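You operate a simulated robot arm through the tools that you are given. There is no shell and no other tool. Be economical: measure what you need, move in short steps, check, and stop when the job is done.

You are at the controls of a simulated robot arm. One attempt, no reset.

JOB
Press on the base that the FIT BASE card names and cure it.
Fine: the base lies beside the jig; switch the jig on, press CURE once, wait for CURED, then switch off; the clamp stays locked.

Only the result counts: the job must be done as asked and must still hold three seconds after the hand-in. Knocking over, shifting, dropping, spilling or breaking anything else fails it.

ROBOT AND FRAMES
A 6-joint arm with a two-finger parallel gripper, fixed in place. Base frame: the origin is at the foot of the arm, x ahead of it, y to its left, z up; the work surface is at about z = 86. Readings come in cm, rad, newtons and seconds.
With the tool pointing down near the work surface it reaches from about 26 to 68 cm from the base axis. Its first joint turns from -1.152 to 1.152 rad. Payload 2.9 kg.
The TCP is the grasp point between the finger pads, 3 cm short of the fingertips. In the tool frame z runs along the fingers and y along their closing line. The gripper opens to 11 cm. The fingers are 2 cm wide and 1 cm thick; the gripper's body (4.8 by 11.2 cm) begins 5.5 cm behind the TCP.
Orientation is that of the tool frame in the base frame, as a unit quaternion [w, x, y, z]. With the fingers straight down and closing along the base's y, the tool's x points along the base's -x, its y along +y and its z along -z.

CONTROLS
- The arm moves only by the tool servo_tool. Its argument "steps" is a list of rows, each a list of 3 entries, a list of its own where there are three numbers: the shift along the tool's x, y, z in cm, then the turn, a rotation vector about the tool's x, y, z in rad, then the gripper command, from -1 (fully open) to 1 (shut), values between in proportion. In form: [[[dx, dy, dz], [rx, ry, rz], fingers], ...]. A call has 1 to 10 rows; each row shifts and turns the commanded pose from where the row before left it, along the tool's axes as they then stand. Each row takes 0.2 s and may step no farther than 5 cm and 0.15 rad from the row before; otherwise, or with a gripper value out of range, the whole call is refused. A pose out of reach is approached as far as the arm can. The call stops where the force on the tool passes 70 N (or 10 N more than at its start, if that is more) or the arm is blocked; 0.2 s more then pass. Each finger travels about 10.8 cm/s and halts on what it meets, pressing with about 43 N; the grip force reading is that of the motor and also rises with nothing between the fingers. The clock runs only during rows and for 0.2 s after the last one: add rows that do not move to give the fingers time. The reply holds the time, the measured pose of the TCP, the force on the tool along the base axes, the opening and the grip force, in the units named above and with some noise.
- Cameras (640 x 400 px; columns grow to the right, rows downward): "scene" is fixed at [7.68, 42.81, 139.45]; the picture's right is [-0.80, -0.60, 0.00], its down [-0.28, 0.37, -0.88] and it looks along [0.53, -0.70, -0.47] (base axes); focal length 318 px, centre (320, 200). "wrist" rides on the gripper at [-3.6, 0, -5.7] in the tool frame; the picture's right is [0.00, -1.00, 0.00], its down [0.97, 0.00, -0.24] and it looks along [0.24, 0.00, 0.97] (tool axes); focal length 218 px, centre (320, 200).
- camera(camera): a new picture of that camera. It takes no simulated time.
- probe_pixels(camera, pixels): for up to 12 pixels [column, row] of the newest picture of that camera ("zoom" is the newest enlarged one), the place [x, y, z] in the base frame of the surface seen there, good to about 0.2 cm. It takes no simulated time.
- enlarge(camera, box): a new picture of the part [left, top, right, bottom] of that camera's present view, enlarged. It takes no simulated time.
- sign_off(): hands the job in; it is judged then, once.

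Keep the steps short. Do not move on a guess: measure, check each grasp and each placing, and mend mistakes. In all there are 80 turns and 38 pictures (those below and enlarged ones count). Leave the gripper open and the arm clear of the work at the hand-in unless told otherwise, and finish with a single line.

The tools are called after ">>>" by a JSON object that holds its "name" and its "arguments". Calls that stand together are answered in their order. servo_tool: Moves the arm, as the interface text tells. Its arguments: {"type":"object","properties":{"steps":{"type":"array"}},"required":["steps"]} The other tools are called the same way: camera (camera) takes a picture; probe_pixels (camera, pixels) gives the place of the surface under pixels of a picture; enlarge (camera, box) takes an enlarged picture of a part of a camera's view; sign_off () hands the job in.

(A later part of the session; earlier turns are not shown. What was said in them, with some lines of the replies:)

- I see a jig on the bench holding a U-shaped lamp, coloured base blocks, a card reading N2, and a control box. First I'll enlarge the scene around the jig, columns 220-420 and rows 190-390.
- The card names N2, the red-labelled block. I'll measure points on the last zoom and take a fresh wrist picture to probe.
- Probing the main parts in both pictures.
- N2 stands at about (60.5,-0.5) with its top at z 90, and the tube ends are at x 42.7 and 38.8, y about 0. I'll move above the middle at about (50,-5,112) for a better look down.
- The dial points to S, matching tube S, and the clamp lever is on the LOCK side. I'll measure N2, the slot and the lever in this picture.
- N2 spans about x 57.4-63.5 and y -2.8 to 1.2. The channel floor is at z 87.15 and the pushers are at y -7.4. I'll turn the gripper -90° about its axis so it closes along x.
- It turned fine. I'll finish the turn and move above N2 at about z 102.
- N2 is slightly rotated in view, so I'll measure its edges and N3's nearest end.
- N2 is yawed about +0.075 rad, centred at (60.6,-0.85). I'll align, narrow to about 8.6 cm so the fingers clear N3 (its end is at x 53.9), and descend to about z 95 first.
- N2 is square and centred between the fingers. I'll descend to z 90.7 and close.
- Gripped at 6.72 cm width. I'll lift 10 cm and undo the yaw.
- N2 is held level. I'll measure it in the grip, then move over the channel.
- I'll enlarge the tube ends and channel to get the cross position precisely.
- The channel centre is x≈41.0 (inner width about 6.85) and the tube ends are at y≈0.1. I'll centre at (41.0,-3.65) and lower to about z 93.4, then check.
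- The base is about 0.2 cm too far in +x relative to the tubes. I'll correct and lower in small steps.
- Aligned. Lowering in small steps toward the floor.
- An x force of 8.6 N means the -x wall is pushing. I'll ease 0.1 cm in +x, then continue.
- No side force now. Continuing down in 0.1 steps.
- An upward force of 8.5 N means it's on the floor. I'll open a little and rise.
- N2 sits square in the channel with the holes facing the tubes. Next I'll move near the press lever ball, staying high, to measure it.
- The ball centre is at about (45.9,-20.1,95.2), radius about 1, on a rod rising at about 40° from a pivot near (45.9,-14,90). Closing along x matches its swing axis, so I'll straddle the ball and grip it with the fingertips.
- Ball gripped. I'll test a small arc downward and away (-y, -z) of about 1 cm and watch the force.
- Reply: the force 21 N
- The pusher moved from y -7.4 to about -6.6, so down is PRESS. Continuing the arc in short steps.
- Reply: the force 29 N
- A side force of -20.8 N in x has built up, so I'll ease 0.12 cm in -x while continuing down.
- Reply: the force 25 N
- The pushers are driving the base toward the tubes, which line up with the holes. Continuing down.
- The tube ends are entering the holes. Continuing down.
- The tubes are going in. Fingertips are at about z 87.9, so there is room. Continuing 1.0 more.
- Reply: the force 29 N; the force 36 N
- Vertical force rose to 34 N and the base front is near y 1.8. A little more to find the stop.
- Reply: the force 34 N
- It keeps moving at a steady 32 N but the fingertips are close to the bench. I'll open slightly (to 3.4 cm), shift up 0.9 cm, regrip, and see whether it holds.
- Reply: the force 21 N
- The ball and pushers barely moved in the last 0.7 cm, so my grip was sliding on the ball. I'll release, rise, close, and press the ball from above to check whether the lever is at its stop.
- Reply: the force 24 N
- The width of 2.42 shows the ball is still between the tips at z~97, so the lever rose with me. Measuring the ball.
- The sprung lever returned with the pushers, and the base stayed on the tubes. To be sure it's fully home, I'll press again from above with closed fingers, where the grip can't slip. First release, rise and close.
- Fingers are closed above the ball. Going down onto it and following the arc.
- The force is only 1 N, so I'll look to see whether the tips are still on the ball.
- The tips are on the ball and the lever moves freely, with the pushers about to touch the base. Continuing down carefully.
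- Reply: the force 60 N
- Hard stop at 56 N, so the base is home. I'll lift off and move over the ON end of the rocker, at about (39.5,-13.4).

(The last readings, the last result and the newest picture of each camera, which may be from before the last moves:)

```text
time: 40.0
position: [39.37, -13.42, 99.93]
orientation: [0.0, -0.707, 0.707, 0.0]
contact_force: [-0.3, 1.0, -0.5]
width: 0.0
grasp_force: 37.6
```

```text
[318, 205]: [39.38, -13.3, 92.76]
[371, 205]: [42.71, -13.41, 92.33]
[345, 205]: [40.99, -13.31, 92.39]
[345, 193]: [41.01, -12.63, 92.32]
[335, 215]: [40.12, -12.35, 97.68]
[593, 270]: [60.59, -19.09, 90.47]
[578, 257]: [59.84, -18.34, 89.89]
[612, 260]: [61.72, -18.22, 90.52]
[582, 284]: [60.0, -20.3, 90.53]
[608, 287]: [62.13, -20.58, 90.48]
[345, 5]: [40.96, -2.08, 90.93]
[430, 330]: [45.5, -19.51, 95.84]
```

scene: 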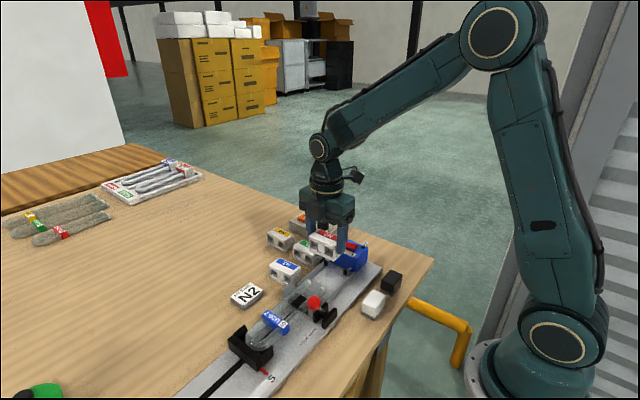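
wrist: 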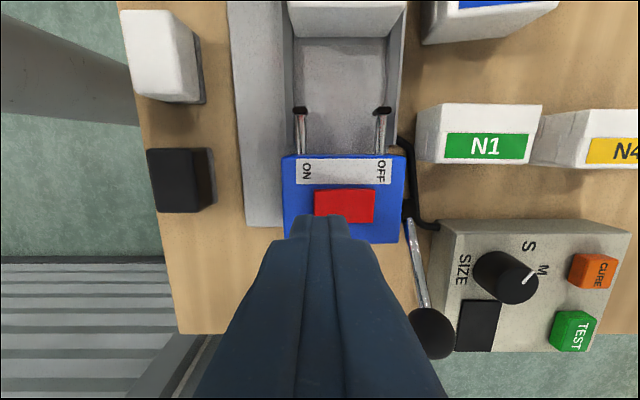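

The ON end of the rocker is raised (92.76 vs 92.3), so it is currently off. Pressing down on the ON end.

>>> {"name": "servo_tool", "arguments": {"steps": [[[0, 0, 2], [0, 0, 0], 1], [[0, 0, 1.9], [0, 0, 0], 1], [[0, 0, 0.2], [0, 0, 0], 1], [[0, 0, 0.2], [0, 0, 0], 1], [[0, 0, 0.2], [0, 0, 0], 1], [[0, 0, 0], [0, 0, 0], 1]]}}

```text
time: 41.4
position: [39.65, -13.47, 95.6]
orientation: [0.001, -0.707, 0.708, -0.001]
contact_force: [-4.9, 5.6, 27.0]
width: 0.0
grasp_force: 37.4
```

27 N at tip z≈92.6. A little more, then lift and look.

>>> {"name": "servo_tool", "arguments": {"steps": [[[0, 0, 0.2], [0, 0, 0], 1], [[0, 0, 0], [0, 0, 0], 1]]}}

```text
time: 42.0
position: [39.53, -13.61, 95.58]
orientation: [0.002, -0.707, 0.707, -0.004]
contact_force: [-9.6, 8.0, 55.2]
width: 0.0
grasp_force: 37.4
```

Bottomed out at 55 N. I'll lift and move to hover over CURE at about (61.0,-19.4), then check the rocker and lamp.

>>> {"name": "servo_tool", "arguments": {"steps": [[[0, 0, -2.2], [0, 0, 0], 1], [[0, 0, -2.2], [0, 0, 0], 1], [[1.2, -4.3, 0], [0, 0, 0], 1], [[1.2, -4.3, 0], [0, 0, 0], 1], [[1.2, -4.3, 0], [0, 0, 0], 1], [[1.2, -4.3, 0], [0, 0, 0], 1], [[1.0, -4.3, 0], [0, 0, 0], 1], [[0, 0, 0], [0, 0, 0], 1], [[0, 0, 0], [0, 0, 0], 1]]}}

>>> {"name": "enlarge", "arguments": {"camera": "scene", "box": [240, 190, 400, 290]}}

```text
time: 44.0
position: [61.02, -19.12, 99.76]
orientation: [0.0, -0.707, 0.707, 0.0]
contact_force: [0.2, -0.7, 0.2]
width: 0.0
grasp_force: 37.7
```

```text
4.00 times, centred on (320, 240) of scene
```

zoom: 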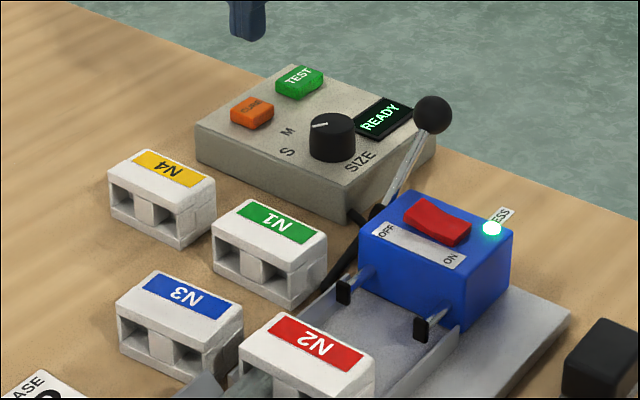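

The display reads READY and the lamp is lit. The base is on and the dial is at S. Descending onto CURE for a single press.

>>> {"name": "servo_tool", "arguments": {"steps": [[[0.2, 0, 2.5], [0, 0, 0], 1], [[0, 0, 2.5], [0, 0, 0], 1], [[0, 0, 0.9], [0, 0, 0], 1], [[0, 0, 0.2], [0, 0, 0], 1], [[0, 0, 0.2], [0, 0, 0], 1], [[0, 0, 0], [0, 0, 0], 1]]}}

```text
time: 45.4
position: [61.0, -19.62, 93.45]
orientation: [0.001, 0.707, -0.707, 0.0]
contact_force: [-0.2, 0.6, 1.7]
width: 0.01
grasp_force: 37.3
```

Just touching at 1.7 N. Pressing further.

>>> {"name": "servo_tool", "arguments": {"steps": [[[0, 0, 0.15], [0, 0, 0], 1], [[0, 0, 0.15], [0, 0, 0], 1], [[0, 0, 0], [0, 0, 0], 1]]}}

```text
time: 46.2
position: [61.04, -19.56, 93.04]
orientation: [0.0, 0.707, -0.707, 0.001]
contact_force: [-1.4, 0.1, 2.8]
width: 0.01
grasp_force: 37.2
```

>>> {"name": "servo_tool", "arguments": {"steps": [[[0, 0, 0.15], [0, 0, 0], 1], [[0, 0, 0], [0, 0, 0], 1]]}}

```text
time: 46.8
position: [61.07, -19.57, 93.1]
orientation: [0.001, -0.706, 0.708, 0.0]
contact_force: [-3.7, -2.6, 10.5]
width: 0.01
grasp_force: 37.8
```

Force is rising to 10.5 N, near the bottom. A last 0.1 cm, then lift straight up and look at the display.

>>> {"name": "servo_tool", "arguments": {"steps": [[[0, 0, 0.1], [0, 0, 0], 1], [[0, 0, 0], [0, 0, 0], 1], [[0, 0, -2], [0, 0, 0], 1], [[0, 0, -4.5], [0, 0, 0], 1], [[0, 0, 0], [0, 0, 0], 1]]}}

>>> {"name": "enlarge", "arguments": {"camera": "scene", "box": [240, 190, 400, 290]}}

```text
time: 48.0
position: [60.86, -19.32, 99.26]
orientation: [0.0, 0.707, -0.707, 0.0]
contact_force: [0.0, -0.1, 0.3]
width: 0.03
grasp_force: 37.6
```

```text
4.00 times, centred on (320, 240) of scene
```

zoom: 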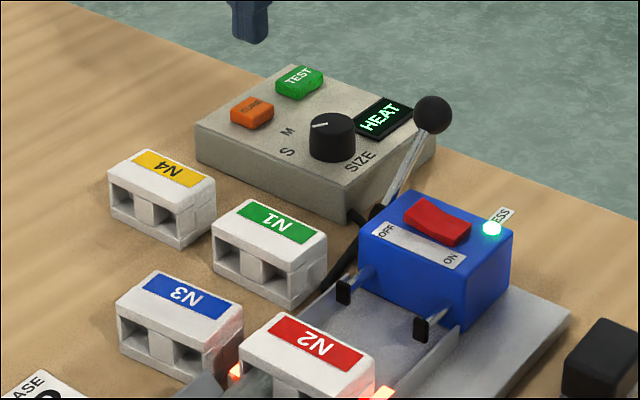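

The display shows HEAT, so the cure is running. I'll move to hover over the OFF end of the rocker, about (42.5,-13.4), and wait.

>>> {"name": "servo_tool", "arguments": {"steps": [[[0, 0, -1], [0, 0, 0], 1], [[-1.2, 3.66, 0], [0, 0, 0], 1], [[-1.2, 3.66, 0], [0, 0, 0], 1], [[-1.2, 3.66, 0], [0, 0, 0], 1], [[-1.2, 3.66, 0], [0, 0, 0], 1], [[-1.1, 3.66, 0], [0, 0, 0], 1], [[0, 0, 0], [0, 0, 0], 1], [[0, 0, 0], [0, 0, 0], 1], [[0, 0, 0], [0, 0, 0], 1], [[0, 0, 0], [0, 0, 0], 1]]}}

>>> {"name": "servo_tool", "arguments": {"steps": [[[0, 0, 0], [0, 0, 0], 1], [[0, 0, 0], [0, 0, 0], 1], [[0, 0, 0], [0, 0, 0], 1], [[0, 0, 0], [0, 0, 0], 1], [[0, 0, 0], [0, 0, 0], 1], [[0, 0, 0], [0, 0, 0], 1], [[0, 0, 0], [0, 0, 0], 1], [[0, 0, 0], [0, 0, 0], 1], [[0, 0, 0], [0, 0, 0], 1], [[0, 0, 0], [0, 0, 0], 1]]}}

>>> {"name": "servo_tool", "arguments": {"steps": [[[0, 0, 0], [0, 0, 0], 1], [[0, 0, 0], [0, 0, 0], 1], [[0, 0, 0], [0, 0, 0], 1], [[0, 0, 0], [0, 0, 0], 1], [[0, 0, 0], [0, 0, 0], 1], [[0, 0, 0], [0, 0, 0], 1], [[0, 0, 0], [0, 0, 0], 1], [[0, 0, 0], [0, 0, 0], 1], [[0, 0, 0], [0, 0, 0], 1], [[0, 0, 0], [0, 0, 0], 1]]}}

>>> {"name": "servo_tool", "arguments": {"steps": [[[0, 0, 0], [0, 0, 0], 1], [[0, 0, 0], [0, 0, 0], 1], [[0, 0, 0], [0, 0, 0], 1], [[0, 0, 0], [0, 0, 0], 1], [[0, 0, 0], [0, 0, 0], 1], [[0, 0, 0], [0, 0, 0], 1], [[0, 0, 0], [0, 0, 0], 1], [[0, 0, 0], [0, 0, 0], 1], [[0, 0, 0], [0, 0, 0], 1], [[0, 0, 0], [0, 0, 0], 1]]}}

>>> {"name": "servo_tool", "arguments": {"steps": [[[0, 0, 0], [0, 0, 0], 1], [[0, 0, 0], [0, 0, 0], 1], [[0, 0, 0], [0, 0, 0], 1], [[0, 0, 0], [0, 0, 0], 1], [[0, 0, 0], [0, 0, 0], 1], [[0, 0, 0], [0, 0, 0], 1], [[0, 0, 0], [0, 0, 0], 1], [[0, 0, 0], [0, 0, 0], 1], [[0, 0, 0], [0, 0, 0], 1], [[0, 0, 0], [0, 0, 0], 1]]}}

>>> {"name": "servo_tool", "arguments": {"steps": [[[0, 0, 0], [0, 0, 0], 1], [[0, 0, 0], [0, 0, 0], 1], [[0, 0, 0], [0, 0, 0], 1], [[0, 0, 0], [0, 0, 0], 1], [[0, 0, 0], [0, 0, 0], 1], [[0, 0, 0], [0, 0, 0], 1], [[0, 0, 0], [0, 0, 0], 1], [[0, 0, 0], [0, 0, 0], 1], [[0, 0, 0], [0, 0, 0], 1], [[0, 0, 0], [0, 0, 0], 1]]}}

```text
time: 50.2
position: [42.86, -13.59, 100.12]
orientation: [-0.001, -0.707, 0.707, 0.0]
contact_force: [0.5, 0.8, 0.1]
width: 0.0
grasp_force: 37.6
```

```text
time: 52.4
position: [42.88, -13.65, 100.05]
orientation: [0.0, 0.707, -0.707, 0.0]
contact_force: [-0.2, -0.3, 0.7]
width: 0.03
grasp_force: 37.5
```

```text
time: 54.6
position: [42.76, -13.64, 100.04]
orientation: [0.0, -0.707, 0.708, -0.001]
contact_force: [-0.4, 0.3, 0.6]
width: 0.01
grasp_force: 38.1
```

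```text
time: 56.8
position: [42.77, -13.64, 99.99]
orientation: [0.0, -0.707, 0.707, 0.0]
contact_force: [-0.4, -0.1, 0.4]
width: 0.01
grasp_force: 37.6
```

```text
time: 59.0
position: [42.81, -13.67, 100.1]
orientation: [0.0, -0.706, 0.708, 0.001]
contact_force: [0.8, -0.2, 0.5]
width: 0.0
grasp_force: 37.8
```

```text
time: 61.2
position: [42.76, -13.73, 100.02]
orientation: [-0.001, 0.708, -0.706, 0.0]
contact_force: [-0.7, -0.9, 0.5]
width: 0.0
grasp_force: 37.3
```

13 s have passed. I'll wait two more stretches, shifting 4 cm to -x so the view to the display is clear, then look.

>>> {"name": "servo_tool", "arguments": {"steps": [[[0, 4, -1], [0, 0, 0], 1], [[0, 0, 0], [0, 0, 0], 1], [[0, 0, 0], [0, 0, 0], 1], [[0, 0, 0], [0, 0, 0], 1], [[0, 0, 0], [0, 0, 0], 1], [[0, 0, 0], [0, 0, 0], 1], [[0, 0, 0], [0, 0, 0], 1], [[0, 0, 0], [0, 0, 0], 1], [[0, 0, 0], [0, 0, 0], 1], [[0, 0, 0], [0, 0, 0], 1]]}}

>>> {"name": "servo_tool", "arguments": {"steps": [[[0, 0, 0], [0, 0, 0], 1], [[0, 0, 0], [0, 0, 0], 1], [[0, 0, 0], [0, 0, 0], 1], [[0, 0, 0], [0, 0, 0], 1], [[0, 0, 0], [0, 0, 0], 1], [[0, 0, 0], [0, 0, 0], 1], [[0, 0, 0], [0, 0, 0], 1], [[0, 0, 0], [0, 0, 0], 1], [[0, 0, 0], [0, 0, 0], 1], [[0, 0, 0], [0, 0, 0], 1]]}}

>>> {"name": "enlarge", "arguments": {"camera": "scene", "box": [240, 190, 416, 300]}}

```text
time: 63.4
position: [38.93, -13.82, 101.28]
orientation: [0.0, 0.707, -0.707, 0.0]
contact_force: [0.3, 0.3, 0.6]
width: 0.01
grasp_force: 38.0
```

```text
time: 65.6
position: [38.76, -13.77, 101.25]
orientation: [0.0, 0.707, -0.707, 0.001]
contact_force: [0.6, 0.7, -0.2]
width: 0.01
grasp_force: 37.6
```

```text
3.64 times, centred on (328, 245) of scene
```

zoom: 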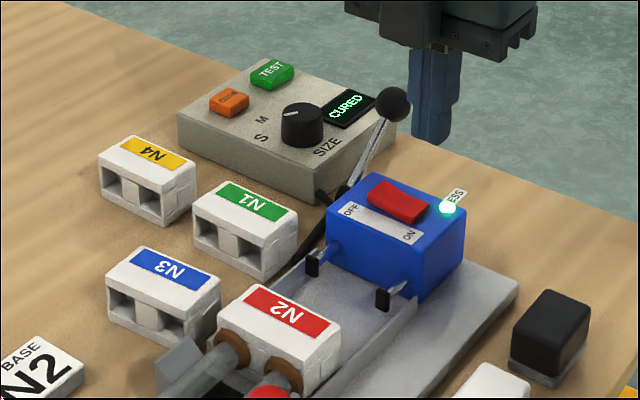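

The display reads CURED. Now pressing the OFF end at about (42.5,-13.4).

>>> {"name": "servo_tool", "arguments": {"steps": [[[-0.35, -3.7, 0], [0, 0, 0], 1], [[0, 0, 2.5], [0, 0, 0], 1], [[0, 0, 2.5], [0, 0, 0], 1], [[0, 0, 0.3], [0, 0, 0], 1], [[0, 0, 0.2], [0, 0, 0], 1], [[0, 0, 0.2], [0, 0, 0], 1], [[0, 0, 0], [0, 0, 0], 1]]}}

```text
time: 67.2
position: [42.53, -13.18, 95.54]
orientation: [0.0, -0.707, 0.707, 0.001]
contact_force: [-0.5, 0.9, 0.2]
width: 0.0
grasp_force: 38.0
```

>>> {"name": "servo_tool", "arguments": {"steps": [[[0, 0, 0.15], [0, 0, 0], 1], [[0, 0, 0.15], [0, 0, 0], 1], [[0, 0, 0], [0, 0, 0], 1]]}}

```text
time: 68.0
position: [42.45, -13.08, 95.68]
orientation: [0.001, -0.707, 0.707, 0.0]
contact_force: [-14.3, 9.8, 46.7]
width: 0.02
grasp_force: 37.4
```

46.7 N, bottomed as before. I'll lift clear, open the gripper up high, and use the last picture to check.

>>> {"name": "servo_tool", "arguments": {"steps": [[[0, 0, 0.08], [0, 0, 0], 1], [[0, 0, -3], [0, 0, 0], 1], [[0, 0, -4.5], [0, 0, 0], 1], [[0, 0, -4.5], [0, 0, 0], 1], [[2, 3, -2], [0, 0, 0], -1], [[2, 3, 0], [0, 0, 0], -1], [[2, 2, 0], [0, 0, 0], -1], [[0, 0, 0], [0, 0, 0], -1], [[0, 0, 0], [0, 0, 0], -1]]}}

>>> {"name": "enlarge", "arguments": {"camera": "scene", "box": [220, 190, 428, 320]}}

```text
time: 70.0
position: [34.07, -19.36, 109.32]
orientation: [-0.002, 0.707, -0.707, 0.0]
contact_force: [-0.4, 0.3, 0.4]
width: 11.02
grasp_force: 0.2
```

```text
3.08 times, centred on (324, 255) of scene
```

zoom: 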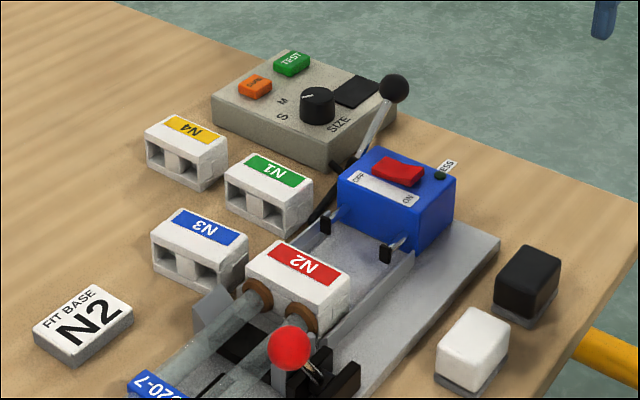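

The lamp and display are dark, so the jig is off. N2 is on the tubes, the clamp lever is still on the LOCK side, and the gripper is open and clear, so I'm handing in.

>>> {"name": "sign_off", "arguments": {}}

```text
The job is handed in.
```

Base N2 is pressed onto the tube and cured (the display showed CURED), the jig is switched off, the clamp is still locked, and the job is handed in.
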